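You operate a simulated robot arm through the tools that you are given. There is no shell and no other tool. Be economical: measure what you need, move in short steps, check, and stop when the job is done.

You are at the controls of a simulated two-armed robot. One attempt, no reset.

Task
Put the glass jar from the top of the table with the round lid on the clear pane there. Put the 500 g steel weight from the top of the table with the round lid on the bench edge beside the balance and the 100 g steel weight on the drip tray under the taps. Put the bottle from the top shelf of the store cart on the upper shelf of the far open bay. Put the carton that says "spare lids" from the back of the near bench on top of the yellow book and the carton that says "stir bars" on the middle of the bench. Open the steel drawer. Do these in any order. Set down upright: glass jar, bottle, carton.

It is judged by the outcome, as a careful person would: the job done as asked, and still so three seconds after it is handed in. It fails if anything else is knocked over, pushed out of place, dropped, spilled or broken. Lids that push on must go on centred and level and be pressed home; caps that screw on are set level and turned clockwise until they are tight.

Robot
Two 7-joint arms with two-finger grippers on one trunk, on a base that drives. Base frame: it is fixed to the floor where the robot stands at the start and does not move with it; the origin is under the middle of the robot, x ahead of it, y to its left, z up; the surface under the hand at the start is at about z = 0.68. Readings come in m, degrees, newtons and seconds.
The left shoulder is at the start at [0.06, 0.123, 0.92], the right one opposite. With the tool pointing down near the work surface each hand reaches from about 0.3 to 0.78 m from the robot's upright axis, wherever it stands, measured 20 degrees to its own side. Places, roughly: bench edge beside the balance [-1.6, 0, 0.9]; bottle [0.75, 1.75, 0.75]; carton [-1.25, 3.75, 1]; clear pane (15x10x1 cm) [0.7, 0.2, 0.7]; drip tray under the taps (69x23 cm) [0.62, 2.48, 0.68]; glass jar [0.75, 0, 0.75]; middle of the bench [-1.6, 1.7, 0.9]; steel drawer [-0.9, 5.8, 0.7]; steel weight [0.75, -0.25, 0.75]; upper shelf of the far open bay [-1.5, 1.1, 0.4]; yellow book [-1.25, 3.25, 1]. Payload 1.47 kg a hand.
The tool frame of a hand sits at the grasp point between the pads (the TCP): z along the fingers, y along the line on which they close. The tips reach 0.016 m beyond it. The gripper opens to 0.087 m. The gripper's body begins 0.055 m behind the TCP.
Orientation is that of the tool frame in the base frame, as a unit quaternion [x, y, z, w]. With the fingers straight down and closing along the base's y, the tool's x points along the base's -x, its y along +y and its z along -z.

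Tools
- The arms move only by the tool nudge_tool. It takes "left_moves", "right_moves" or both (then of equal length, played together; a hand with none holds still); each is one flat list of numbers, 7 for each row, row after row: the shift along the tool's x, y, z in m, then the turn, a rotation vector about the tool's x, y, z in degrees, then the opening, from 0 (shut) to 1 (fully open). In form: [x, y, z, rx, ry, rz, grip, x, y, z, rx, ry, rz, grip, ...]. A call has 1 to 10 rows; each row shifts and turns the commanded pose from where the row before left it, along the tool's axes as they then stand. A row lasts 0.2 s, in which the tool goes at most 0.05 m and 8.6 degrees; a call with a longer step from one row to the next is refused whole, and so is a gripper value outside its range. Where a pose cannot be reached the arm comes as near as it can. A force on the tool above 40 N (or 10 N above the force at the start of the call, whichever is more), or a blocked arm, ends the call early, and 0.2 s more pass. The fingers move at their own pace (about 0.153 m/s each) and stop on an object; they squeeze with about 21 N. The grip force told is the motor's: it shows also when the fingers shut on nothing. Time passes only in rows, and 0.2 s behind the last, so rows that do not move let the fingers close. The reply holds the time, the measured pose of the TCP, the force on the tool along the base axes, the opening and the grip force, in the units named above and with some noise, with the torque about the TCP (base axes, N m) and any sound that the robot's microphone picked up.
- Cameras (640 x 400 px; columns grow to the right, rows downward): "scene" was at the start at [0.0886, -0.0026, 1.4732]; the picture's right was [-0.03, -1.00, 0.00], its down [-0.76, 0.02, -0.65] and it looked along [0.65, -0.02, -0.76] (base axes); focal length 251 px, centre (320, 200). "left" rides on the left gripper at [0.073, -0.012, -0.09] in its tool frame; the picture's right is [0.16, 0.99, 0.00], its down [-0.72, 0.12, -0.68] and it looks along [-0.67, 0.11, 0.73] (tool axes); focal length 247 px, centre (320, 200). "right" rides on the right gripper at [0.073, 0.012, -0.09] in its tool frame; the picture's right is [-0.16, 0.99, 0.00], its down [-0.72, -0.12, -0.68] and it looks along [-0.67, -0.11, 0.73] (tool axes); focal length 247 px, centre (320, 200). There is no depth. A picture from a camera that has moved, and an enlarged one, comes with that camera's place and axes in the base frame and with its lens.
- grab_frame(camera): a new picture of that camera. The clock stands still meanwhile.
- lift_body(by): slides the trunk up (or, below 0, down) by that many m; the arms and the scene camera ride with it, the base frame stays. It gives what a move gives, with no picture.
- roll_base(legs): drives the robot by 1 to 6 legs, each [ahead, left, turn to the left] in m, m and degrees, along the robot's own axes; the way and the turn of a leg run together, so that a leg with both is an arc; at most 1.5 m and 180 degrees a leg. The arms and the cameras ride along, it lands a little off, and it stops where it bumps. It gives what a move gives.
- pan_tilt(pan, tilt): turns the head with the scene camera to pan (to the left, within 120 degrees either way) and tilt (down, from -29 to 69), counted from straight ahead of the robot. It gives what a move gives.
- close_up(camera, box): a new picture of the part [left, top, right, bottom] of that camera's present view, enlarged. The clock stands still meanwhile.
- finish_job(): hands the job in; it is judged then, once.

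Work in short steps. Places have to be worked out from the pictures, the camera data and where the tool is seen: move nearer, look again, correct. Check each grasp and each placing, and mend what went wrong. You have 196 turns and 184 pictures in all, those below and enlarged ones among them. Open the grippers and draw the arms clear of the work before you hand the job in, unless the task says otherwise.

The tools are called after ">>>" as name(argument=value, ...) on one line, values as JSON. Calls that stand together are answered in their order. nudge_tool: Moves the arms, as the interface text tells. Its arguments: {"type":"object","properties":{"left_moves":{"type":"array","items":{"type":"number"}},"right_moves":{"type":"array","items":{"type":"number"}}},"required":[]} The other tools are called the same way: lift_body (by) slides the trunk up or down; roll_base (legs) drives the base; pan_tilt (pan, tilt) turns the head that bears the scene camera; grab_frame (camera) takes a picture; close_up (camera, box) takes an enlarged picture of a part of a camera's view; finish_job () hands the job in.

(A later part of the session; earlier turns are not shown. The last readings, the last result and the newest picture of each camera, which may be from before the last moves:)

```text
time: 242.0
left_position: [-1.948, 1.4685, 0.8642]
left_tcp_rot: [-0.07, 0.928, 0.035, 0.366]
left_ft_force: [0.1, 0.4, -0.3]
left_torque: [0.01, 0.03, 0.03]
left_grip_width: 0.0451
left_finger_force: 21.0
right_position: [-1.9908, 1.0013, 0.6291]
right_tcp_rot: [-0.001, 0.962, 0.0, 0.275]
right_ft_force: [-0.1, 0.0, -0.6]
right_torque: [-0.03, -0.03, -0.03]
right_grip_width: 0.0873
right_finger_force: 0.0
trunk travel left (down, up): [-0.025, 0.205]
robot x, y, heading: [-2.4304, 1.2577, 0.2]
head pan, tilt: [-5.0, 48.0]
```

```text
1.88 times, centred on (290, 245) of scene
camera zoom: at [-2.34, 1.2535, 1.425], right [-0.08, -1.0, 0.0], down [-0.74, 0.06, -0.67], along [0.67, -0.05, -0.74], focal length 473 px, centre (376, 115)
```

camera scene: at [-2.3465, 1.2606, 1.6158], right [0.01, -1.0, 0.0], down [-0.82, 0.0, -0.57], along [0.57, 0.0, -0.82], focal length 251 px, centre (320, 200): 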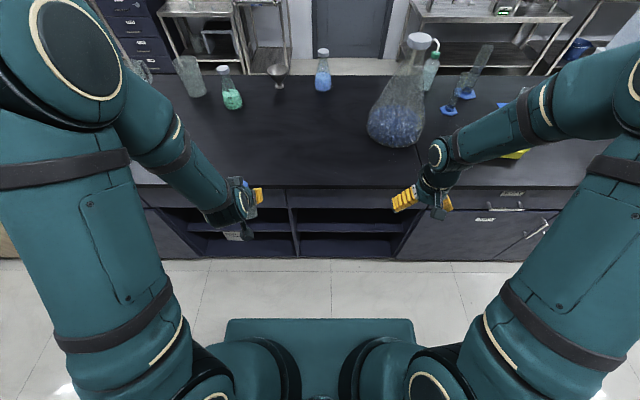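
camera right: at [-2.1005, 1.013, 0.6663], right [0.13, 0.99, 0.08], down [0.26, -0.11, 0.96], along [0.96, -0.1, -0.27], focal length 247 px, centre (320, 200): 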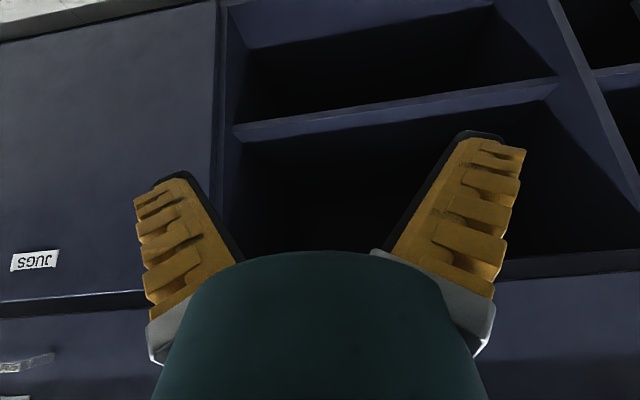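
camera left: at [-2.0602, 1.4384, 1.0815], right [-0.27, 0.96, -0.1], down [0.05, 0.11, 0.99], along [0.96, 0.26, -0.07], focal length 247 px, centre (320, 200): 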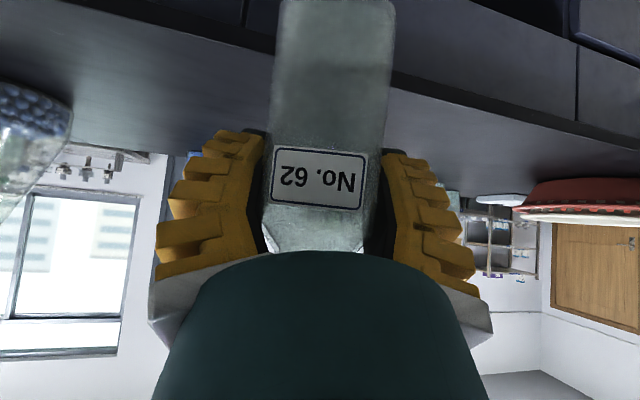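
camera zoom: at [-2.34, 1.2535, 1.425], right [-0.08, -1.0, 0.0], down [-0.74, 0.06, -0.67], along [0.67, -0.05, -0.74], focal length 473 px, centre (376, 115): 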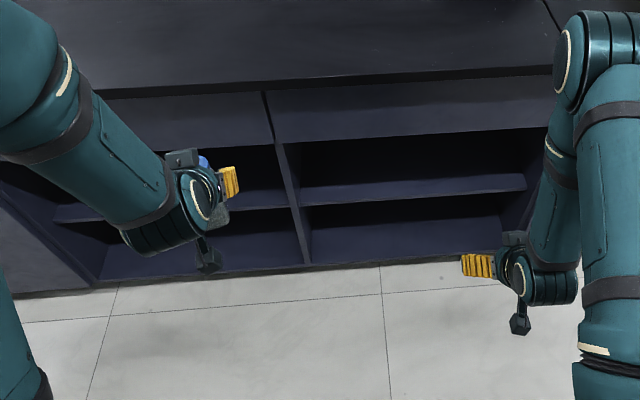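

Shelf top is roughly z 0.40–0.47, apron bottom ≈0.69. I strafe so the left hand faces the bay's middle (y≈1.08) and lower the bottle to shelf height in front of it.

>>> roll_base(legs=[[0, -0.39, 0]])

>>> nudge_tool(left_moves=[0.0261, 0, 0.0278, 0, 0, 0, 0.3, 0.0261, 0, 0.0278, 0, 0, 0, 0.3, 0.0261, 0, 0.0278, 0, 0, 0, 0.3, 0.0261, 0, 0.0278, 0, 0, 0, 0.3, 0.0261, 0, 0.0278, 0, 0, 0, 0.3, 0.0261, 0, 0.0278, 0, 0, 0, 0.3, 0.0261, 0, 0.0278, 0, 0, 0, 0.3, 0.0261, 0, 0.0278, 0, 0, 0, 0.3])

>>> grab_frame(camera="left")

>>> grab_frame(camera="scene")

```text
time: 245.9
left_position: [-1.9468, 1.0779, 0.8666]
left_tcp_rot: [-0.07, 0.927, 0.034, 0.366]
left_ft_force: [0.3, -0.8, -0.7]
left_torque: [0.03, -0.02, 0.01]
left_grip_width: 0.0448
left_finger_force: 21.1
right_position: [-1.9874, 0.6128, 0.6296]
right_tcp_rot: [-0.003, 0.962, 0.001, 0.274]
right_ft_force: [-1.0, 0.9, 0.0]
right_torque: [0.01, 0.0, -0.04]
right_grip_width: 0.0869
right_finger_force: 0.0
trunk travel left (down, up): [-0.025, 0.205]
robot x, y, heading: [-2.4277, 0.8671, 0.3]
head pan, tilt: [-5.0, 48.0]
```

```text
time: 247.8
left_position: [-1.9485, 1.0812, 0.5595]
left_tcp_rot: [-0.07, 0.927, 0.034, 0.367]
left_ft_force: [0.1, 0.0, 0.0]
left_torque: [-0.01, -0.03, -0.02]
left_grip_width: 0.0444
left_finger_force: 21.6
right_position: [-1.9864, 0.6116, 0.6294]
right_tcp_rot: [-0.003, 0.962, 0.0, 0.274]
right_ft_force: [0.9, 0.8, -0.5]
right_torque: [-0.04, -0.01, -0.03]
right_grip_width: 0.087
right_finger_force: 0.2
trunk travel left (down, up): [-0.025, 0.205]
robot x, y, heading: [-2.4268, 0.8711, 0.4]
head pan, tilt: [-5.0, 48.0]
```

```text
62 pictures are left
camera left: at [-2.0587, 1.0513, 0.5754], right [-0.27, 0.96, -0.1], down [0.04, 0.11, 0.99], along [0.96, 0.26, -0.07], focal length 247 px, centre (320, 200)
```

left: 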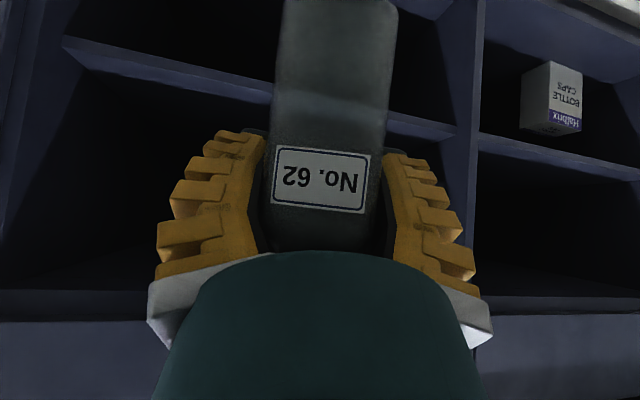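

```text
61 pictures are left
camera scene: at [-2.337, 0.8628, 1.4249], right [-0.08, -1.0, 0.0], down [-0.74, 0.06, -0.67], along [0.67, -0.05, -0.74], focal length 251 px, centre (320, 200)
```

scene: 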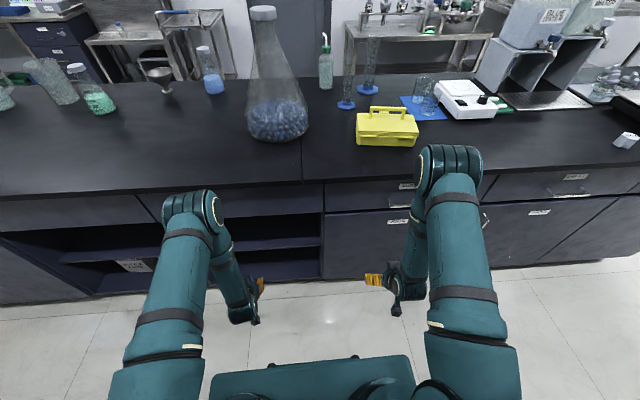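

Shelf top is consistently z≈0.43 with the cabinet face at x≈−1.73; the bottle's base is at about 0.505. I pull the right hand back and drive ahead 0.2 so the bottle nears the bay.

>>> nudge_tool(right_moves=[0.032, 0, -0.02, 0, 0, 0, 1, 0.032, 0, -0.02, 0, 0, 0, 1, 0.032, 0, -0.02, 0, 0, 0, 1, 0.032, 0, -0.02, 0, 0, 0, 1])

>>> roll_base(legs=[[0.19, 0, 0]])

>>> grab_frame(camera="left")

>>> grab_frame(camera="scene")

```text
time: 248.8
left_position: [-1.9481, 1.0806, 0.5599]
left_tcp_rot: [-0.071, 0.927, 0.034, 0.367]
left_ft_force: [-0.4, -0.4, 0.2]
left_torque: [0.01, -0.03, -0.03]
left_grip_width: 0.0446
left_finger_force: 21.3
right_position: [-2.1393, 0.6107, 0.6307]
right_tcp_rot: [-0.005, 0.961, 0.003, 0.275]
right_ft_force: [-0.1, 0.2, -0.3]
right_torque: [-0.03, -0.01, 0.0]
right_grip_width: 0.0872
right_finger_force: 0.1
trunk travel left (down, up): [-0.025, 0.205]
robot x, y, heading: [-2.4253, 0.866, 0.4]
head pan, tilt: [-5.0, 48.0]
```

```text
time: 250.3
left_position: [-1.7619, 1.0834, 0.5602]
left_tcp_rot: [-0.072, 0.927, 0.035, 0.368]
left_ft_force: [-0.6, 0.5, -0.9]
left_torque: [-0.01, -0.02, 0.01]
left_grip_width: 0.0445
left_finger_force: 21.5
right_position: [-1.9508, 0.612, 0.6306]
right_tcp_rot: [-0.004, 0.961, 0.001, 0.276]
right_ft_force: [0.3, -0.6, 0.8]
right_torque: [-0.01, 0.0, -0.02]
right_grip_width: 0.0873
right_finger_force: 0.1
trunk travel left (down, up): [-0.025, 0.205]
robot x, y, heading: [-2.2364, 0.8724, 0.5]
head pan, tilt: [-5.0, 48.0]
```

```text
60 pictures are left
camera left: at [-1.8729, 1.0538, 0.5768], right [-0.27, 0.96, -0.1], down [0.04, 0.11, 0.99], along [0.96, 0.26, -0.07], focal length 247 px, centre (320, 200)
```

left: 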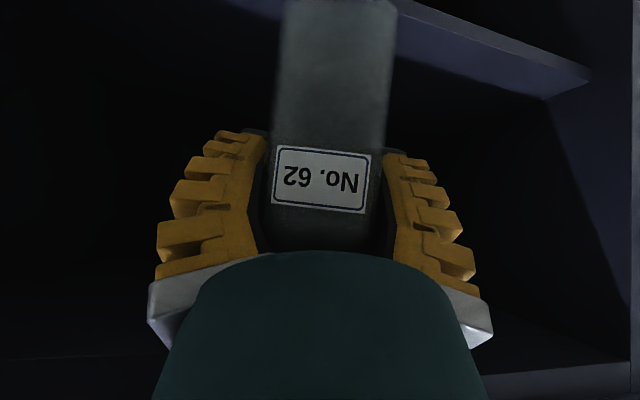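

```text
59 pictures are left
camera scene: at [-2.1528, 0.8647, 1.4252], right [-0.08, -1.0, 0.0], down [-0.74, 0.06, -0.67], along [0.67, -0.05, -0.74], focal length 251 px, centre (320, 200)
```

scene: 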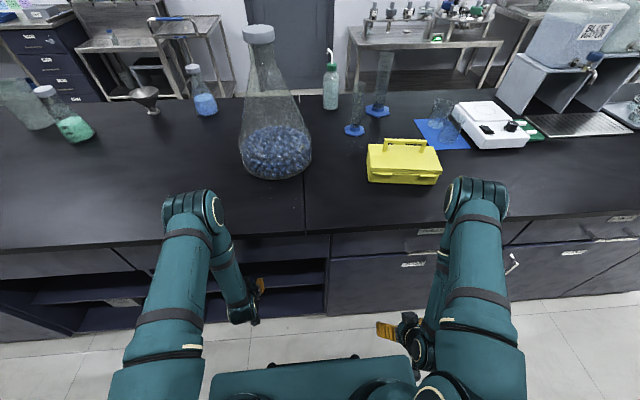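

The way in is clear. I advance 9 cm into the bay at this height.

>>> nudge_tool(left_moves=[-0.0216, -0.0047, 0.0203, 0, 0, 0, 0.3, -0.0216, -0.0047, 0.0203, 0, 0, 0, 0.3, -0.0216, -0.0047, 0.0203, 0, 0, 0, 0.3])

>>> nudge_tool(left_moves=[0.0137, 0, 0.0146, 0, 0, 0, 0.3, 0.0137, 0, 0.0146, 0, 0, 0, 0.3, 0.0068, 0, 0.0073, 0, 0, 0, 0.3])

>>> grab_frame(camera="left")

>>> close_up(camera="scene", box=[160, 180, 340, 340])

```text
time: 251.3
left_position: [-1.7165, 1.0866, 0.5505]
left_tcp_rot: [-0.075, 0.935, 0.038, 0.345]
left_ft_force: [0.3, -0.3, -0.9]
left_torque: [0.0, -0.01, 0.0]
left_grip_width: 0.0444
left_finger_force: 21.7
right_position: [-1.9649, 0.6141, 0.6354]
right_tcp_rot: [-0.008, 0.96, 0.003, 0.281]
right_ft_force: [0.7, -0.3, -0.5]
right_torque: [0.05, 0.0, -0.02]
right_grip_width: 0.087
right_finger_force: 0.0
trunk travel left (down, up): [-0.025, 0.205]
robot x, y, heading: [-2.2492, 0.8688, 1.1]
head pan, tilt: [-5.0, 48.0]
stopped in row 3 (left hand): the arm was blocked; the commanded pose is now the measured one
```

```text
time: 252.1
left_position: [-1.7168, 1.0858, 0.5071]
left_tcp_rot: [-0.073, 0.933, 0.037, 0.352]
left_ft_force: [0.2, 0.6, -1.9]
left_torque: [0.03, 0.01, -0.03]
left_grip_width: 0.0445
left_finger_force: 20.8
right_position: [-1.9694, 0.6124, 0.6355]
right_tcp_rot: [-0.006, 0.959, 0.003, 0.285]
right_ft_force: [-0.4, 0.0, 0.6]
right_torque: [-0.02, 0.03, 0.01]
right_grip_width: 0.0868
right_finger_force: 0.1
trunk travel left (down, up): [-0.025, 0.205]
robot x, y, heading: [-2.2468, 0.876, 0.7]
head pan, tilt: [-5.0, 48.0]
```

```text
58 pictures are left
camera left: at [-1.8273, 1.0542, 0.5258], right [-0.28, 0.96, -0.09], down [0.08, 0.11, 0.99], along [0.96, 0.27, -0.1], focal length 247 px, centre (320, 200)
```

left: 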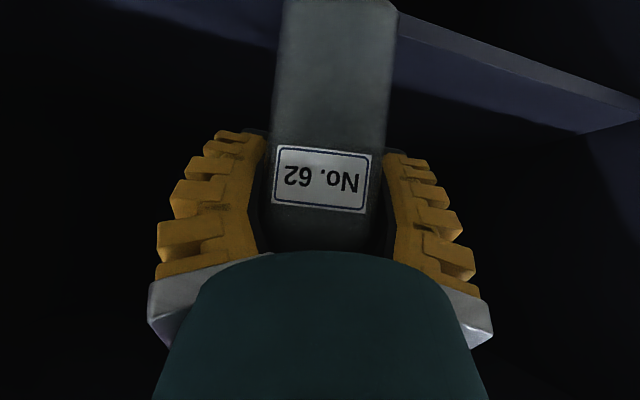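

```text
2.50 times, centred on (250, 260) of scene
camera zoom: at [-2.1869, 0.8607, 1.4266], right [-0.07, -1.0, 0.0], down [-0.73, 0.06, -0.69], along [0.68, -0.05, -0.73], focal length 628 px, centre (495, 50)
```

zoom: 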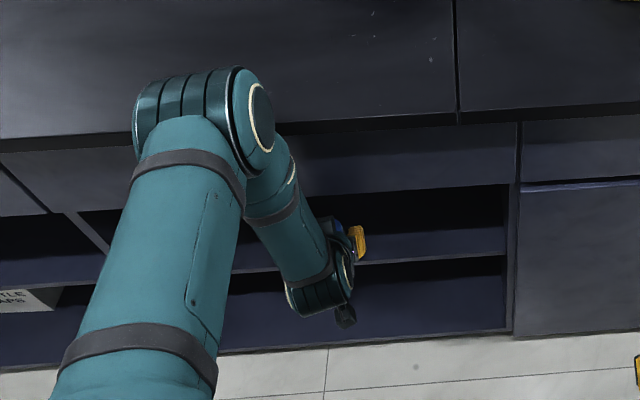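

The forearm met the bench edge. I back the base 0.15 m and instead reach in with a longer arm, restoring the small tilt change.

>>> roll_base(legs=[[-0.16, 0, 0]])

>>> nudge_tool(left_moves=[-0.0132, 0, -0.015, 0, -2.1, 0, 0.3, -0.029, -0.0062, 0.027, 0, 0, 0, 0.3, -0.029, -0.0062, 0.027, 0, 0, 0, 0.3, -0.029, -0.0062, 0.027, 0, 0, 0, 0.3, -0.022, -0.0047, 0.02, 0, 0, 0, 0.3])

>>> close_up(camera="scene", box=[160, 180, 340, 340])

>>> grab_frame(camera="left")

```text
time: 253.5
left_position: [-1.8653, 1.0834, 0.4922]
left_tcp_rot: [-0.072, 0.936, 0.036, 0.343]
left_ft_force: [-0.3, -0.8, -0.9]
left_torque: [0.0, -0.02, 0.01]
left_grip_width: 0.0444
left_finger_force: 20.6
right_position: [-2.1151, 0.6115, 0.6297]
right_tcp_rot: [-0.007, 0.962, 0.003, 0.274]
right_ft_force: [0.0, 0.2, 0.4]
right_torque: [0.0, -0.02, 0.02]
right_grip_width: 0.0871
right_finger_force: 0.0
trunk travel left (down, up): [-0.025, 0.205]
robot x, y, heading: [-2.4054, 0.8691, 0.9]
head pan, tilt: [-5.0, 48.0]
```

```text
time: 254.7
left_position: [-1.7158, 1.0847, 0.5115]
left_tcp_rot: [-0.071, 0.93, 0.037, 0.359]
left_ft_force: [-0.9, 0.2, -0.9]
left_torque: [-0.02, 0.0, 0.0]
left_grip_width: 0.044
left_finger_force: 21.4
right_position: [-2.115, 0.6112, 0.6292]
right_tcp_rot: [-0.007, 0.962, 0.003, 0.274]
right_ft_force: [-0.1, 0.8, 1.0]
right_torque: [0.0, -0.05, -0.02]
right_grip_width: 0.0867
right_finger_force: 0.0
trunk travel left (down, up): [-0.025, 0.205]
robot x, y, heading: [-2.4064, 0.8704, 0.9]
head pan, tilt: [-5.0, 48.0]
```

```text
2.50 times, centred on (250, 260) of scene
camera zoom: at [-2.3157, 0.8626, 1.4249], right [-0.07, -1.0, 0.0], down [-0.74, 0.05, -0.67], along [0.67, -0.05, -0.74], focal length 628 px, centre (495, 50)
```

zoom: 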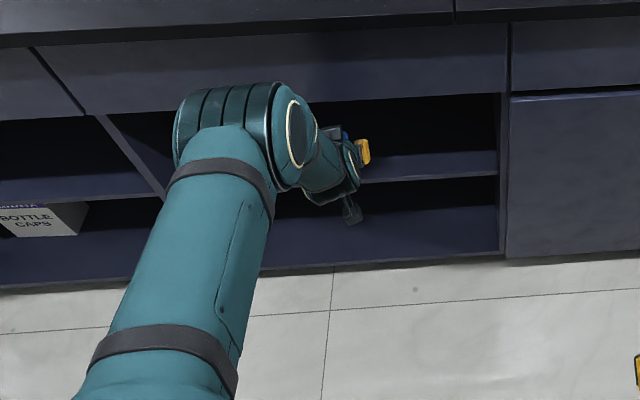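

```text
55 pictures are left
camera left: at [-1.8254, 1.0534, 0.5299], right [-0.27, 0.96, -0.09], down [0.06, 0.11, 0.99], along [0.96, 0.27, -0.09], focal length 247 px, centre (320, 200)
```

left: 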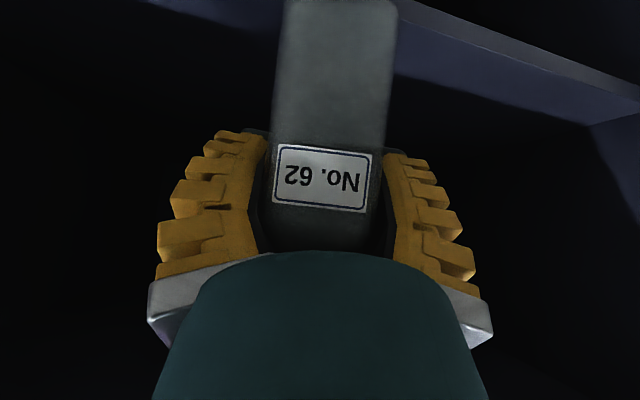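

Good clearance now. I advance 5.5 cm more and then lower gently until contact.

>>> nudge_tool(left_moves=[-0.02, -0.0043, 0.0185, 0, -1, 0, 0.3, -0.02, -0.0043, 0.0185, 0, 0, 0, 0.3])

>>> nudge_tool(left_moves=[0.0034, 0, 0.0037, 0, 0, 0, 0.3, 0.0034, 0, 0.0037, 0, 0, 0, 0.3, 0.0034, 0, 0.0037, 0, 0, 0, 0.3])

>>> grab_frame(camera="left")

```text
time: 255.3
left_position: [-1.6606, 1.0834, 0.5124]
left_tcp_rot: [-0.072, 0.927, 0.038, 0.367]
left_ft_force: [0.2, -0.4, 0.3]
left_torque: [0.0, 0.01, 0.0]
left_grip_width: 0.0442
left_finger_force: 20.4
right_position: [-2.1153, 0.6116, 0.6302]
right_tcp_rot: [-0.006, 0.962, 0.001, 0.274]
right_ft_force: [0.1, 0.2, 0.9]
right_torque: [0.03, -0.03, -0.02]
right_grip_width: 0.0869
right_finger_force: 0.0
trunk travel left (down, up): [-0.025, 0.205]
robot x, y, heading: [-2.4046, 0.8675, 1.2]
head pan, tilt: [-5.0, 48.0]
```

```text
time: 256.1
left_position: [-1.6591, 1.0843, 0.4972]
left_tcp_rot: [-0.072, 0.927, 0.038, 0.367]
left_ft_force: [0.4, -0.6, -0.7]
left_torque: [0.02, -0.02, -0.01]
left_grip_width: 0.0441
left_finger_force: 21.0
right_position: [-2.1145, 0.6116, 0.6298]
right_tcp_rot: [-0.007, 0.962, 0.002, 0.274]
right_ft_force: [0.7, -0.2, 0.1]
right_torque: [-0.02, 0.03, -0.01]
right_grip_width: 0.0872
right_finger_force: 0.0
trunk travel left (down, up): [-0.025, 0.205]
robot x, y, heading: [-2.4054, 0.8689, 0.6]
head pan, tilt: [-5.0, 48.0]
```

```text
54 pictures are left
camera left: at [-1.77, 1.0538, 0.5127], right [-0.27, 0.96, -0.09], down [0.04, 0.11, 0.99], along [0.96, 0.27, -0.07], focal length 247 px, centre (320, 200)
```

left: 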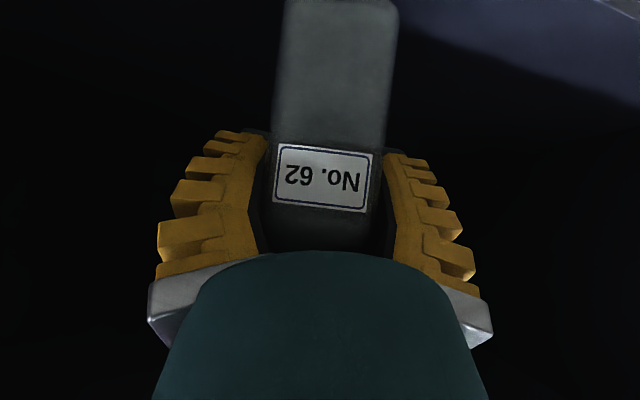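

>>> nudge_tool(left_moves=[0.0027, 0, 0.003, 0, 0, 0, 0.3, 0.0027, 0, 0.003, 0, 0, 0, 0.3])

>>> nudge_tool(left_moves=[0.002, 0, 0.0022, 0, 0, 0, 0.3, 0.002, 0, 0.0022, 0, 0, 0, 0.3])

>>> nudge_tool(left_moves=[0.002, 0, 0.0022, 0, 0, 0, 0.3])

```text
time: 256.7
left_position: [-1.6588, 1.0858, 0.4882]
left_tcp_rot: [-0.071, 0.927, 0.038, 0.367]
left_ft_force: [-0.3, 0.1, -0.3]
left_torque: [0.03, 0.0, -0.02]
left_grip_width: 0.0441
left_finger_force: 21.6
right_position: [-2.1157, 0.612, 0.6302]
right_tcp_rot: [-0.006, 0.962, 0.002, 0.274]
right_ft_force: [0.4, 0.4, 0.0]
right_torque: [-0.01, 0.01, 0.03]
right_grip_width: 0.0867
right_finger_force: 0.0
trunk travel left (down, up): [-0.025, 0.205]
robot x, y, heading: [-2.4021, 0.8697, 0.7]
head pan, tilt: [-5.0, 48.0]
```

```text
time: 257.3
left_position: [-1.6593, 1.0858, 0.4819]
left_tcp_rot: [-0.072, 0.927, 0.038, 0.367]
left_ft_force: [0.1, 0.6, -1.5]
left_torque: [-0.02, 0.0, -0.01]
left_grip_width: 0.0438
left_finger_force: 21.1
right_position: [-2.1153, 0.6111, 0.6286]
right_tcp_rot: [-0.007, 0.962, 0.002, 0.274]
right_ft_force: [0.5, 0.7, 0.0]
right_torque: [-0.02, -0.02, -0.02]
right_grip_width: 0.0871
right_finger_force: 0.1
trunk travel left (down, up): [-0.025, 0.205]
robot x, y, heading: [-2.4052, 0.8652, 1.0]
head pan, tilt: [-5.0, 48.0]
```

```text
time: 257.7
left_position: [-1.659, 1.0844, 0.4785]
left_tcp_rot: [-0.072, 0.927, 0.038, 0.367]
left_ft_force: [0.5, -0.8, -1.1]
left_torque: [0.02, -0.03, 0.01]
left_grip_width: 0.0441
left_finger_force: 21.0
right_position: [-2.1158, 0.6122, 0.6291]
right_tcp_rot: [-0.007, 0.962, 0.002, 0.274]
right_ft_force: [0.2, 0.6, 0.0]
right_torque: [-0.02, -0.03, 0.0]
right_grip_width: 0.0872
right_finger_force: 0.2
trunk travel left (down, up): [-0.025, 0.205]
robot x, y, heading: [-2.4032, 0.8715, 0.5]
head pan, tilt: [-5.0, 48.0]
```

>>> nudge_tool(left_moves=[0.0017, 0, 0.0018, 0, 0, 0, 0.3, 0.0017, 0, 0.0018, 0, 0, 0, 0.3])

>>> nudge_tool(left_moves=[0.0017, 0, 0.0018, 0, 0, 0, 0.3, 0.0017, 0, 0.0018, 0, 0, 0, 0.3])

>>> grab_frame(camera="left")

```text
time: 258.3
left_position: [-1.6603, 1.0855, 0.4748]
left_tcp_rot: [-0.072, 0.927, 0.038, 0.367]
left_ft_force: [0.7, 0.7, -0.7]
left_torque: [-0.01, -0.01, -0.01]
left_grip_width: 0.044
left_finger_force: 20.8
right_position: [-2.1151, 0.6111, 0.6308]
right_tcp_rot: [-0.007, 0.961, 0.002, 0.275]
right_ft_force: [0.4, -0.3, 0.2]
right_torque: [0.03, -0.01, 0.01]
right_grip_width: 0.087
right_finger_force: 0.1
trunk travel left (down, up): [-0.025, 0.205]
robot x, y, heading: [-2.4048, 0.8701, 0.9]
head pan, tilt: [-5.0, 48.0]
```

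```text
time: 258.9
left_position: [-1.6588, 1.0857, 0.4681]
left_tcp_rot: [-0.073, 0.926, 0.038, 0.367]
left_ft_force: [0.0, -0.6, -0.3]
left_torque: [-0.04, 0.01, -0.01]
left_grip_width: 0.0438
left_finger_force: 20.9
right_position: [-2.1141, 0.6126, 0.6304]
right_tcp_rot: [-0.007, 0.962, 0.002, 0.274]
right_ft_force: [0.1, -0.6, 0.4]
right_torque: [0.0, 0.01, 0.01]
right_grip_width: 0.0869
right_finger_force: 0.2
trunk travel left (down, up): [-0.025, 0.205]
robot x, y, heading: [-2.4031, 0.8667, 0.6]
head pan, tilt: [-5.0, 48.0]
```

```text
53 pictures are left
camera left: at [-1.7699, 1.0546, 0.4852], right [-0.27, 0.96, -0.09], down [0.04, 0.11, 0.99], along [0.96, 0.27, -0.07], focal length 247 px, centre (320, 200)
```

left: 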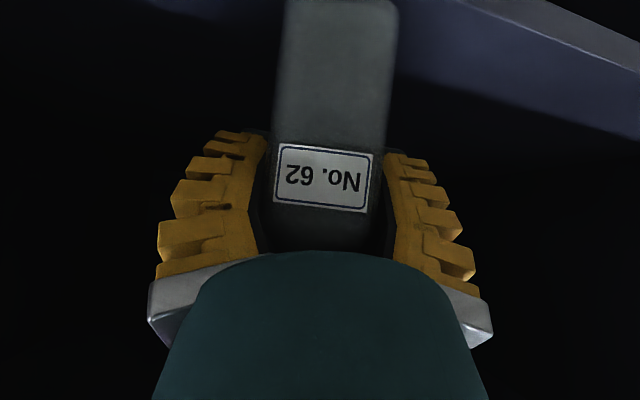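

>>> nudge_tool(left_moves=[0.0014, 0, 0.0015, 0, 0, 0, 0.3, 0.0014, 0, 0.0015, 0, 0, 0, 0.3, 0.0014, 0, 0.0015, 0, 0, 0, 0.3])

>>> nudge_tool(left_moves=[0.0014, 0, 0.0015, 0, 0, 0, 0.3, 0.0014, 0, 0.0015, 0, 0, 0, 0.3])

>>> nudge_tool(left_moves=[0.0014, 0, 0.0015, 0, 0, 0, 0.3, 0.0014, 0, 0.0015, 0, 0, 0, 0.3])

```text
time: 259.7
left_position: [-1.6585, 1.086, 0.4671]
left_tcp_rot: [-0.071, 0.925, 0.038, 0.371]
left_ft_force: [-0.7, 4.2, 14.2]
left_torque: [0.18, -0.13, 0.11]
left_grip_width: 0.0448
left_finger_force: 21.2
right_position: [-2.1158, 0.6108, 0.6302]
right_tcp_rot: [-0.007, 0.962, 0.002, 0.275]
right_ft_force: [-0.7, -0.1, 0.7]
right_torque: [0.04, -0.02, -0.02]
right_grip_width: 0.0869
right_finger_force: 0.1
trunk travel left (down, up): [-0.025, 0.205]
robot x, y, heading: [-2.4087, 0.8729, 0.9]
head pan, tilt: [-5.0, 48.0]
```

```text
time: 260.3
left_position: [-1.6602, 1.0831, 0.4615]
left_tcp_rot: [-0.068, 0.925, 0.033, 0.372]
left_ft_force: [-1.7, 5.0, 15.7]
left_torque: [0.15, 0.0, 0.05]
left_grip_width: 0.0442
left_finger_force: 20.9
left hand out of reach, approached as far as the arm can: row 2
right_position: [-2.1151, 0.6122, 0.6291]
right_tcp_rot: [-0.006, 0.961, 0.001, 0.275]
right_ft_force: [-0.5, -0.5, 0.9]
right_torque: [0.03, 0.0, -0.02]
right_grip_width: 0.0867
right_finger_force: 0.0
trunk travel left (down, up): [-0.025, 0.205]
robot x, y, heading: [-2.4057, 0.8703, 1.1]
head pan, tilt: [-5.0, 48.0]
```

```text
time: 260.9
left_position: [-1.6596, 1.0762, 0.4589]
left_tcp_rot: [-0.066, 0.923, 0.028, 0.379]
left_ft_force: [0.9, 2.5, 20.2]
left_torque: [-0.03, 0.13, -0.01]
left_grip_width: 0.0439
left_finger_force: 21.0
left hand out of reach, approached as far as the arm can: row 1, 2
right_position: [-2.1166, 0.6115, 0.6296]
right_tcp_rot: [-0.007, 0.961, 0.003, 0.276]
right_ft_force: [-0.7, 0.5, -0.1]
right_torque: [0.0, 0.02, -0.01]
right_grip_width: 0.0872
right_finger_force: 0.2
trunk travel left (down, up): [-0.025, 0.205]
robot x, y, heading: [-2.4071, 0.8654, 0.6]
head pan, tilt: [-5.0, 48.0]
```

Contact at ≈0.467 and pressed a little further. I relax, then open and check.

>>> nudge_tool(left_moves=[-0.003, 0, -0.0032, 0, 0, 0, 0.3, 0, 0, 0, 0, 0, 0, 0.6, 0, 0, 0, 0, 0, 0, 0.8, 0, 0, 0, 0, 0, 0, 1, 0, 0, 0, 0, 0, 0, 1])

>>> grab_frame(camera="left")

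```text
time: 262.1
left_position: [-1.6607, 1.0772, 0.4603]
left_tcp_rot: [-0.072, 0.927, 0.038, 0.367]
left_ft_force: [-0.6, 0.3, -0.4]
left_torque: [-0.03, 0.01, 0.02]
left_grip_width: 0.0873
left_finger_force: 0.0
right_position: [-2.1156, 0.6115, 0.6303]
right_tcp_rot: [-0.007, 0.962, 0.002, 0.273]
right_ft_force: [1.0, 0.7, 0.3]
right_torque: [0.01, 0.0, -0.01]
right_grip_width: 0.0868
right_finger_force: 0.1
trunk travel left (down, up): [-0.025, 0.205]
robot x, y, heading: [-2.4048, 0.8675, 0.8]
head pan, tilt: [-5.0, 48.0]
```

```text
52 pictures are left
camera left: at [-1.7718, 1.0457, 0.477], right [-0.27, 0.96, -0.09], down [0.04, 0.11, 0.99], along [0.96, 0.27, -0.07], focal length 247 px, centre (320, 200)
```

left: 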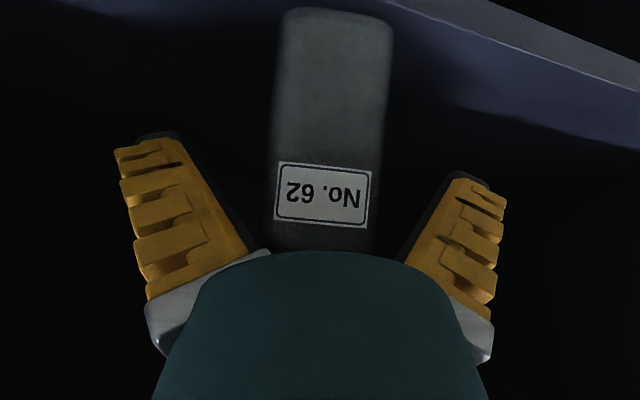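

The bottle stands upright on the shelf. I withdraw straight back.

>>> nudge_tool(left_moves=[0.0144, 0.0031, -0.0135, 0, 0, 0, 1, 0.0288, 0.0062, -0.027, 0, 0, 0, 1, 0.0288, 0.0062, -0.027, 0, 0, 0, 1, 0.0288, 0.0062, -0.027, 0, 0, 0, 1, 0.0288, 0.0062, -0.027, 0, 0, 0, 1, 0.0288, 0.0062, -0.027, 0, 0, 0, 1])

>>> grab_frame(camera="left")

```text
time: 263.5
left_position: [-1.8803, 1.0749, 0.4606]
left_tcp_rot: [-0.071, 0.927, 0.037, 0.368]
left_ft_force: [0.1, -0.1, 0.2]
left_torque: [-0.04, 0.01, 0.02]
left_grip_width: 0.0869
left_finger_force: 0.1
left hand out of reach, approached as far as the arm can: row 1
right_position: [-2.116, 0.6109, 0.63]
right_tcp_rot: [-0.007, 0.962, 0.002, 0.275]
right_ft_force: [-0.2, 0.6, 0.3]
right_torque: [0.04, 0.01, 0.01]
right_grip_width: 0.0869
right_finger_force: 0.0
trunk travel left (down, up): [-0.025, 0.205]
robot x, y, heading: [-2.4041, 0.8686, 1.0]
head pan, tilt: [-5.0, 48.0]
```

```text
51 pictures are left
camera left: at [-1.9911, 1.0443, 0.477], right [-0.27, 0.96, -0.09], down [0.04, 0.11, 0.99], along [0.96, 0.27, -0.07], focal length 247 px, centre (320, 200)
```

left: 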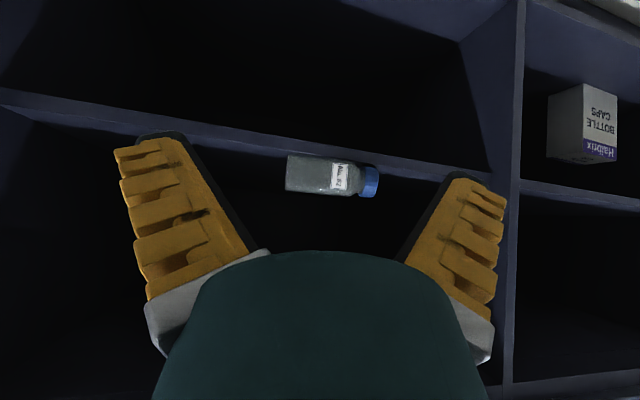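

The bottle got tipped on withdrawal: it lies along y on the shelf near its front edge, about (−1.70, 1.08–1.20). I back the hand off and turn it 90° so the fingers can close front-to-back across the bottle.

>>> nudge_tool(left_moves=[0.0056, 0.0041, -0.0326, 0, 0, 0, 1, 0.0056, 0.0041, -0.0326, 0, 0, 0, 1, 0.0056, 0.0041, -0.0326, 0, 0, 8.5, 1, 0, 0, 0, 0, 0, 8.5, 1, 0, 0, 0, 0, 0, 8.5, 1, 0, 0, 0, 0, 0, 8.5, 1, 0, 0, 0, 0, 0, 8.5, 1, 0, 0, 0, 0, 0, 8.5, 1, 0, 0, 0, 0, 0, 8.5, 1, 0, 0, 0, 0, 0, 8.5, 1])

>>> nudge_tool(left_moves=[0, 0, 0, 0, 0, 8.5, 1, 0, 0, 0, 0, 0, 8.5, 1, 0, 0, 0, 0, -3.1, 8.3, 1, 0, 0, 0, 0, -3.1, 3.3, 1, 0, 0, 0, 7.5, 0, 0, 1, 0, 0, 0, 7.5, 0, 0, 1])

>>> grab_frame(camera="left")

>>> close_up(camera="scene", box=[140, 170, 380, 340])

```text
time: 265.7
left_position: [-1.9611, 1.074, 0.5209]
left_tcp_rot: [0.459, 0.808, 0.237, 0.283]
left_ft_force: [-0.2, 0.2, -0.6]
left_torque: [0.01, 0.01, 0.02]
left_grip_width: 0.0871
left_finger_force: 0.1
right_position: [-2.1157, 0.612, 0.6291]
right_tcp_rot: [-0.007, 0.962, 0.002, 0.274]
right_ft_force: [0.2, -0.9, -0.5]
right_torque: [-0.03, -0.01, 0.0]
right_grip_width: 0.0869
right_finger_force: 0.1
trunk travel left (down, up): [-0.025, 0.205]
robot x, y, heading: [-2.4078, 0.866, 1.2]
head pan, tilt: [-5.0, 48.0]
```

```text
refused: row 3 steps farther than a row can; nothing moved
```

```text
50 pictures are left
camera left: at [-2.0582, 1.1204, 0.562], right [0.53, 0.6, 0.6], down [-0.09, -0.66, 0.74], along [0.84, -0.45, -0.3], focal length 247 px, centre (320, 200)
```

left: 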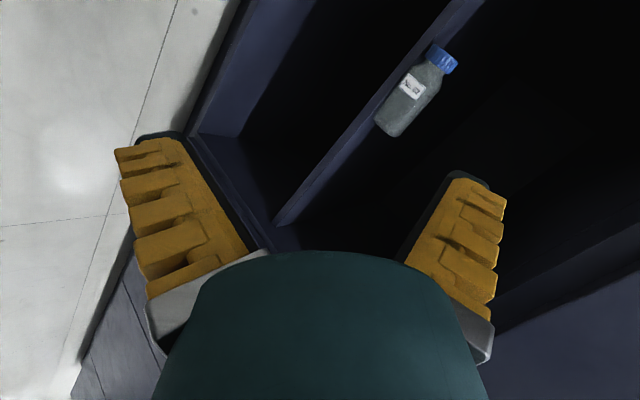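

```text
2.35 times, centred on (260, 255) of scene
camera zoom: at [-2.3159, 0.8625, 1.425], right [-0.07, -1.0, 0.0], down [-0.74, 0.05, -0.67], along [0.67, -0.05, -0.74], focal length 591 px, centre (461, 71)
```

zoom: 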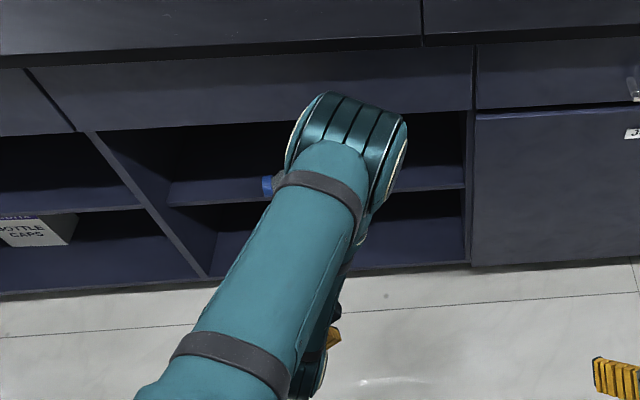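

Bottle centre refined: (−1.685,1.14), axis along y. I finish the turn in smaller steps.

>>> nudge_tool(left_moves=[0, 0, 0, 0, 0, 8.5, 1, 0, 0, 0, 0, 0, 8.5, 1, 0, 0, 0, 0, 0, 5, 1, 0, 0, 0, 0, -3.1, 3.3, 1, 0, 0, 0, 0, -3.1, 3.3, 1, 0, 0, 0, 7.5, 0, 0, 1, 0, 0, 0, 7.5, 0, 0, 1])

>>> grab_frame(camera="left")

```text
time: 267.3
left_position: [-1.9595, 1.074, 0.5205]
left_tcp_rot: [0.687, 0.685, 0.178, 0.165]
left_ft_force: [-0.6, 0.1, -0.3]
left_torque: [0.04, 0.01, -0.01]
left_grip_width: 0.087
left_finger_force: 0.0
right_position: [-2.1163, 0.6116, 0.6302]
right_tcp_rot: [-0.006, 0.962, 0.001, 0.273]
right_ft_force: [0.8, 0.2, -0.4]
right_torque: [-0.01, 0.0, 0.04]
right_grip_width: 0.0871
right_finger_force: 0.1
trunk travel left (down, up): [-0.025, 0.205]
robot x, y, heading: [-2.4061, 0.8733, 0.8]
head pan, tilt: [-5.0, 48.0]
```

```text
48 pictures are left
camera left: at [-2.0132, 1.1443, 0.5969], right [0.87, 0.15, 0.47], down [-0.22, -0.74, 0.64], along [0.44, -0.66, -0.61], focal length 247 px, centre (320, 200)
```

left: 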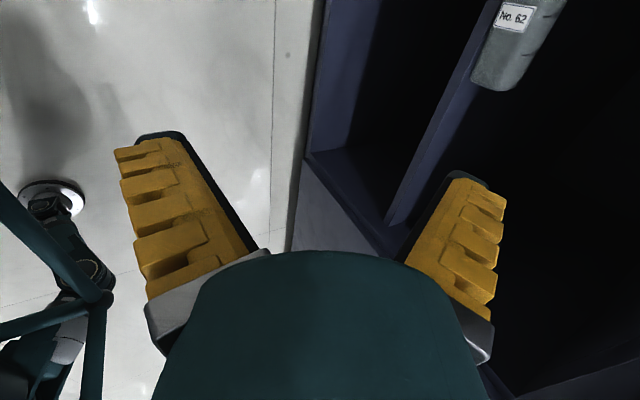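

Orientation is right (approach 62° down, closing front–back). I steepen 4°, narrow the opening to 0.065 and move to 8 cm above-front of the bottle.

>>> nudge_tool(left_moves=[0, 0, 0, 4, 0, 0, 0.75, 0.011, 0.0358, 0.0161, 0, 0, 0, 0.75, 0.011, 0.0358, 0.0161, 0, 0, 0, 0.75, 0.011, 0.0358, 0.0161, 0, 0, 0, 0.75, 0.011, 0.0358, 0.0161, 0, 0, 0, 0.75, 0.011, 0.0358, 0.0161, 0, 0, 0, 0.75, 0.011, 0.0358, 0.0161, 0, 0, 0, 0.75])

>>> grab_frame(camera="left")

>>> close_up(camera="scene", box=[140, 170, 380, 340])

```text
time: 268.9
left_position: [-1.7264, 1.1421, 0.5224]
left_tcp_rot: [0.691, 0.691, 0.155, 0.142]
left_ft_force: [0.0, 1.0, 0.5]
left_torque: [0.0, 0.03, 0.02]
left_grip_width: 0.0692
left_finger_force: 3.0
right_position: [-2.1166, 0.6121, 0.63]
right_tcp_rot: [-0.007, 0.961, 0.001, 0.275]
right_ft_force: [-0.1, 0.0, 0.7]
right_torque: [0.01, -0.01, 0.04]
right_grip_width: 0.087
right_finger_force: 0.0
trunk travel left (down, up): [-0.025, 0.205]
robot x, y, heading: [-2.4065, 0.8626, 0.8]
head pan, tilt: [-5.0, 48.0]
```

```text
47 pictures are left
camera left: at [-1.7733, 1.2123, 0.6022], right [0.9, 0.15, 0.41], down [-0.17, -0.74, 0.65], along [0.4, -0.66, -0.64], focal length 247 px, centre (320, 200)
```

left: 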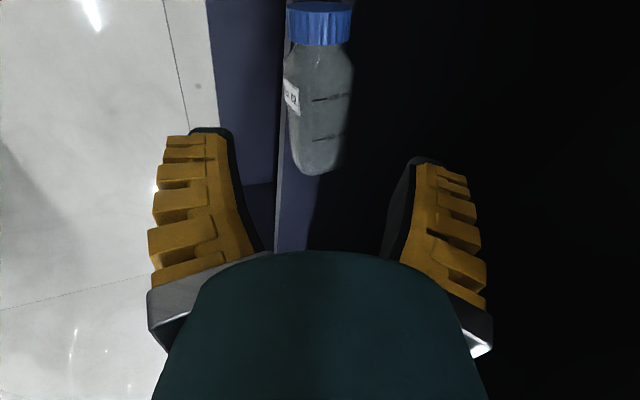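

```text
2.35 times, centred on (260, 255) of scene
camera zoom: at [-2.3158, 0.8632, 1.4249], right [-0.07, -1.0, 0.0], down [-0.74, 0.05, -0.67], along [0.67, -0.05, -0.74], focal length 591 px, centre (461, 71)
```

zoom: 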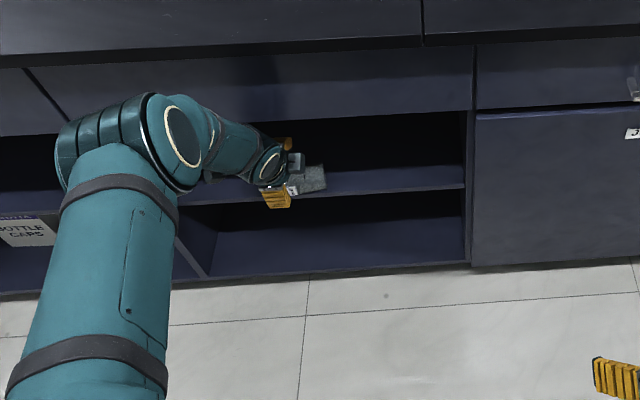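

Bottle lies centred between the fingers, body from y 1.075 to 1.165. I advance 5.5 cm and check.

>>> nudge_tool(left_moves=[-0.004, 0.001, 0.03, 0, 0, 0, 0.8, -0.004, 0.001, 0.025, 0, 0, 0, 0.8])

>>> grab_frame(camera="left")

```text
time: 269.5
left_position: [-1.7013, 1.1334, 0.4725]
left_tcp_rot: [0.692, 0.691, 0.155, 0.14]
left_ft_force: [-0.4, 0.3, 0.2]
left_torque: [0.01, 0.01, 0.03]
left_grip_width: 0.0733
left_finger_force: 1.8
right_position: [-2.1162, 0.6112, 0.6299]
right_tcp_rot: [-0.007, 0.962, 0.002, 0.274]
right_ft_force: [-0.4, -0.4, 0.0]
right_torque: [0.04, 0.0, 0.01]
right_grip_width: 0.0867
right_finger_force: 0.0
trunk travel left (down, up): [-0.025, 0.205]
robot x, y, heading: [-2.4078, 0.8712, 1.0]
head pan, tilt: [-5.0, 48.0]
```

```text
45 pictures are left
camera left: at [-1.7487, 1.2048, 0.5515], right [0.9, 0.15, 0.41], down [-0.17, -0.74, 0.65], along [0.4, -0.66, -0.64], focal length 247 px, centre (320, 200)
```

left: 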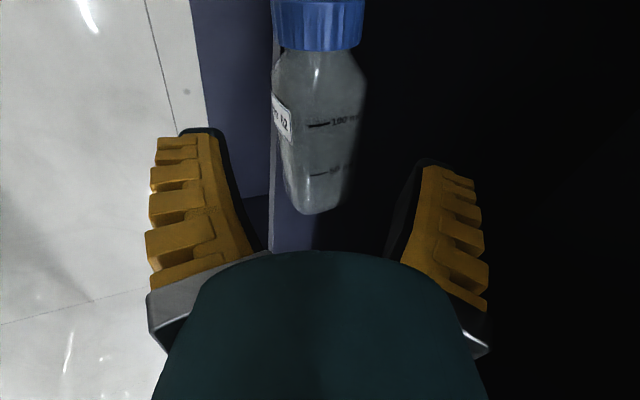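

Well aligned; the front finger is outside the shelf edge. I advance 2.8 cm more and close.

>>> nudge_tool(left_moves=[0, 0, 0.014, 0, 0, 0, 0.8, 0, 0, 0.014, 0, 0, 0, 0.8, 0, 0, 0, 0, 0, 0, 0.3, 0, 0, 0, 0, 0, 0, 0.3, 0, 0, 0, 0, 0, 0, 0.3])

>>> grab_frame(camera="left")

```text
time: 270.7
left_position: [-1.6938, 1.1358, 0.4538]
left_tcp_rot: [0.691, 0.691, 0.155, 0.141]
left_ft_force: [0.6, 0.4, -0.3]
left_torque: [-0.03, -0.01, -0.02]
left_grip_width: 0.0322
left_finger_force: 4.4
left hand out of reach, approached as far as the arm can: row 2
right_position: [-2.1161, 0.6122, 0.6302]
right_tcp_rot: [-0.007, 0.962, 0.002, 0.274]
right_ft_force: [-0.5, -0.4, 0.2]
right_torque: [0.0, 0.02, 0.0]
right_grip_width: 0.0871
right_finger_force: 0.2
trunk travel left (down, up): [-0.025, 0.205]
robot x, y, heading: [-2.4061, 0.8713, 0.9]
head pan, tilt: [-5.0, 48.0]
```

```text
44 pictures are left
camera left: at [-1.742, 1.2062, 0.5322], right [0.9, 0.15, 0.41], down [-0.17, -0.74, 0.65], along [0.4, -0.66, -0.64], focal length 247 px, centre (320, 200)
```

left: 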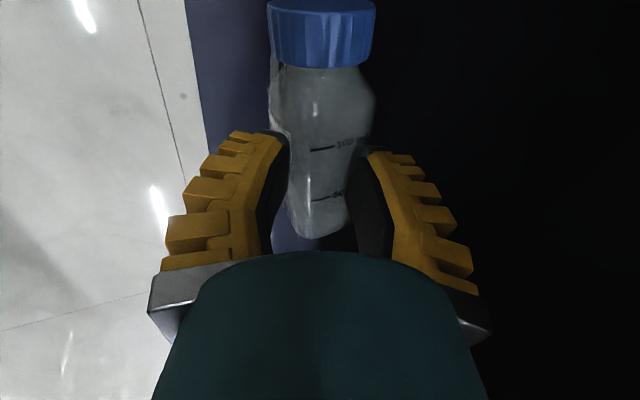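

The fingers closed above the bottle's middle; its centre is lower (z≈0.42, shelf ≈0.395) and reach ran out. I open, back off 2 cm, drive 3 cm closer and lower the trunk 2 cm.

>>> nudge_tool(left_moves=[0, 0, 0, 0, 0, 0, 0.8, 0, 0, 0, 0, 0, 0, 0.8, 0, 0, -0.02, 0, 0, 0, 0.8, 0, 0, -0.02, 0, 0, 0, 0.8])

>>> roll_base(legs=[[0.03, 0, 0]])

>>> lift_body(by=-0.02)

>>> grab_frame(camera="left")

```text
time: 271.7
left_position: [-1.7122, 1.1337, 0.4893]
left_tcp_rot: [0.691, 0.692, 0.154, 0.142]
left_ft_force: [-0.2, 0.0, 0.1]
left_torque: [-0.04, 0.03, 0.04]
left_grip_width: 0.0731
left_finger_force: 2.5
right_position: [-2.1153, 0.6116, 0.63]
right_tcp_rot: [-0.006, 0.961, 0.002, 0.275]
right_ft_force: [0.0, -0.9, -0.3]
right_torque: [-0.01, 0.0, -0.02]
right_grip_width: 0.0868
right_finger_force: 0.1
trunk travel left (down, up): [-0.025, 0.205]
robot x, y, heading: [-2.4088, 0.8679, 0.8]
head pan, tilt: [-5.0, 48.0]
```

```text
time: 272.7
left_position: [-1.6922, 1.135, 0.4825]
left_tcp_rot: [0.692, 0.693, 0.149, 0.137]
left_ft_force: [0.5, 0.4, -0.9]
left_torque: [0.0, -0.01, -0.01]
left_grip_width: 0.0732
left_finger_force: 2.4
right_position: [-2.0862, 0.6127, 0.6302]
right_tcp_rot: [-0.008, 0.962, 0.003, 0.274]
right_ft_force: [0.9, -1.0, 0.7]
right_torque: [-0.03, -0.02, -0.02]
right_grip_width: 0.0869
right_finger_force: 0.1
trunk travel left (down, up): [-0.025, 0.205]
robot x, y, heading: [-2.3773, 0.8688, 0.9]
head pan, tilt: [-5.0, 48.0]
stopped in leg 1: the robot was blocked; the commanded pose is now the measured one
```

```text
time: 273.3
left_position: [-1.6916, 1.1349, 0.4623]
left_tcp_rot: [0.692, 0.693, 0.149, 0.137]
left_ft_force: [0.3, -0.3, -0.4]
left_torque: [-0.01, 0.01, -0.02]
left_grip_width: 0.0729
left_finger_force: 2.9
right_position: [-2.087, 0.6124, 0.6099]
right_tcp_rot: [-0.008, 0.962, 0.003, 0.273]
right_ft_force: [0.1, -0.2, -0.2]
right_torque: [-0.01, 0.01, -0.01]
right_grip_width: 0.0869
right_finger_force: 0.0
trunk travel left (down, up): [-0.005, 0.225]
robot x, y, heading: [-2.3796, 0.869, 1.2]
head pan, tilt: [-5.0, 48.0]
```

```text
43 pictures are left
camera left: at [-1.7375, 1.2055, 0.542], right [0.91, 0.16, 0.39], down [-0.16, -0.73, 0.66], along [0.39, -0.66, -0.64], focal length 247 px, centre (320, 200)
```

left: 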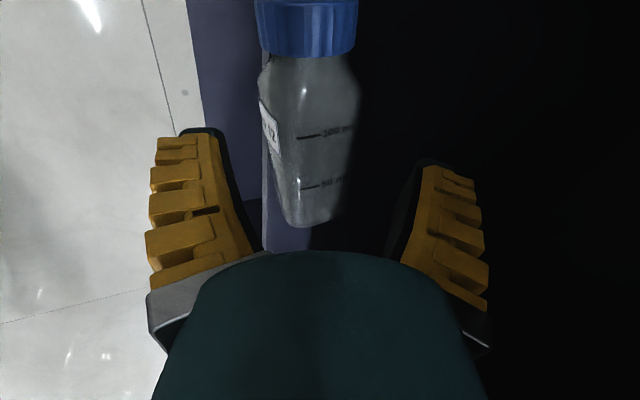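

The hand's upper side brushed the apron; lower down it clears. Bottle centre now (−1.679,1.132,0.42). I advance 3.1 cm along the fingers and close.

>>> nudge_tool(left_moves=[-0.001, -0.0053, 0.01, 0, 0, 0, 0.85, 0, 0, 0.011, 0, 0, 0, 0.85, 0, 0, 0.0105, 0, 0, 0, 0.85])

>>> nudge_tool(left_moves=[0, 0, 0, 0, 0, 0, 0.3, 0, 0, 0, 0, 0, 0, 0.3, 0, 0, 0, 0, 0, 0, 0.3])

>>> grab_frame(camera="left")

```text
time: 274.1
left_position: [-1.6834, 1.1339, 0.4304]
left_tcp_rot: [0.693, 0.692, 0.147, 0.136]
left_ft_force: [1.1, 0.5, 0.3]
left_torque: [0.01, -0.03, 0.0]
left_grip_width: 0.0769
left_finger_force: 1.9
right_position: [-2.0868, 0.613, 0.6091]
right_tcp_rot: [-0.008, 0.962, 0.003, 0.274]
right_ft_force: [-0.4, 0.5, 0.7]
right_torque: [0.01, -0.02, -0.03]
right_grip_width: 0.0869
right_finger_force: 0.1
trunk travel left (down, up): [-0.005, 0.225]
robot x, y, heading: [-2.3765, 0.8656, 1.2]
head pan, tilt: [-5.0, 48.0]
```

```text
time: 274.9
left_position: [-1.6829, 1.1344, 0.4329]
left_tcp_rot: [0.692, 0.693, 0.15, 0.137]
left_ft_force: [2.3, -1.1, 5.6]
left_torque: [-0.24, -0.11, 0.13]
left_grip_width: 0.0448
left_finger_force: 20.8
right_position: [-2.0862, 0.6112, 0.6098]
right_tcp_rot: [-0.008, 0.961, 0.003, 0.275]
right_ft_force: [-0.3, 1.0, 0.1]
right_torque: [0.0, -0.01, 0.03]
right_grip_width: 0.087
right_finger_force: 0.0
trunk travel left (down, up): [-0.005, 0.225]
robot x, y, heading: [-2.3765, 0.8667, 0.9]
head pan, tilt: [-5.0, 48.0]
```

```text
42 pictures are left
camera left: at [-1.7294, 1.2052, 0.5117], right [0.91, 0.16, 0.39], down [-0.16, -0.73, 0.66], along [0.39, -0.66, -0.64], focal length 247 px, centre (320, 200)
```

left: 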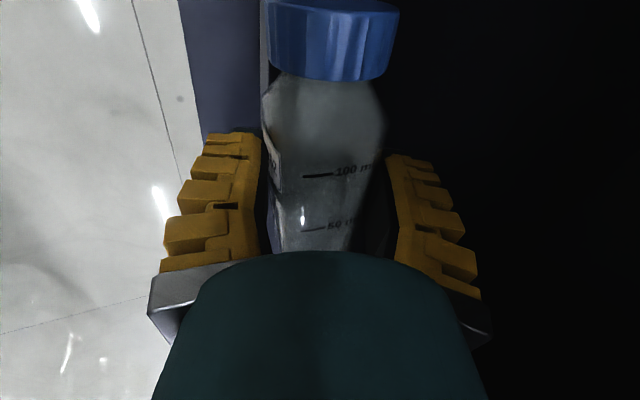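

Gripped (0.045, 21 N). I lift slightly along the fingers, then draw it out backwards.

>>> nudge_tool(left_moves=[0, 0, -0.012, 0, 0, 0, 0.3, 0, 0, -0.015, 0, 0, 0, 0.3, 0, -0.0367, -0.0158, 0, 0, 0, 0.3, 0, -0.0367, -0.0158, 0, 0, 0, 0.3, 0, -0.0367, -0.0158, 0, 0, 0, 0.3, 0, -0.0367, -0.0158, 0, 0, 0, 0.3, 0, -0.0367, -0.0158, 0, 0, 0, 0.3])

>>> grab_frame(camera="left")

```text
time: 276.5
left_position: [-1.8933, 1.1329, 0.4574]
left_tcp_rot: [0.693, 0.692, 0.149, 0.138]
left_ft_force: [0.1, 0.0, -0.6]
left_torque: [0.02, -0.02, 0.01]
left_grip_width: 0.0398
left_finger_force: 21.0
right_position: [-2.0862, 0.6116, 0.6095]
right_tcp_rot: [-0.008, 0.962, 0.003, 0.273]
right_ft_force: [-0.2, 1.3, -0.1]
right_torque: [0.03, -0.02, 0.02]
right_grip_width: 0.0868
right_finger_force: 0.1
trunk travel left (down, up): [-0.005, 0.225]
robot x, y, heading: [-2.3741, 0.8689, 1.1]
head pan, tilt: [-5.0, 48.0]
```

```text
41 pictures are left
camera left: at [-1.9397, 1.2039, 0.5362], right [0.91, 0.16, 0.39], down [-0.16, -0.73, 0.66], along [0.39, -0.66, -0.64], focal length 247 px, centre (320, 200)
```

left: 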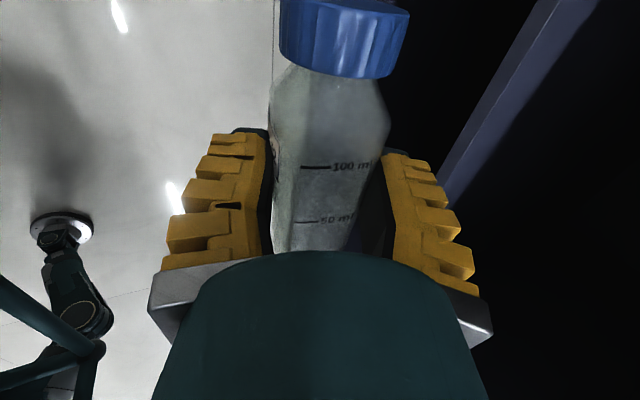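

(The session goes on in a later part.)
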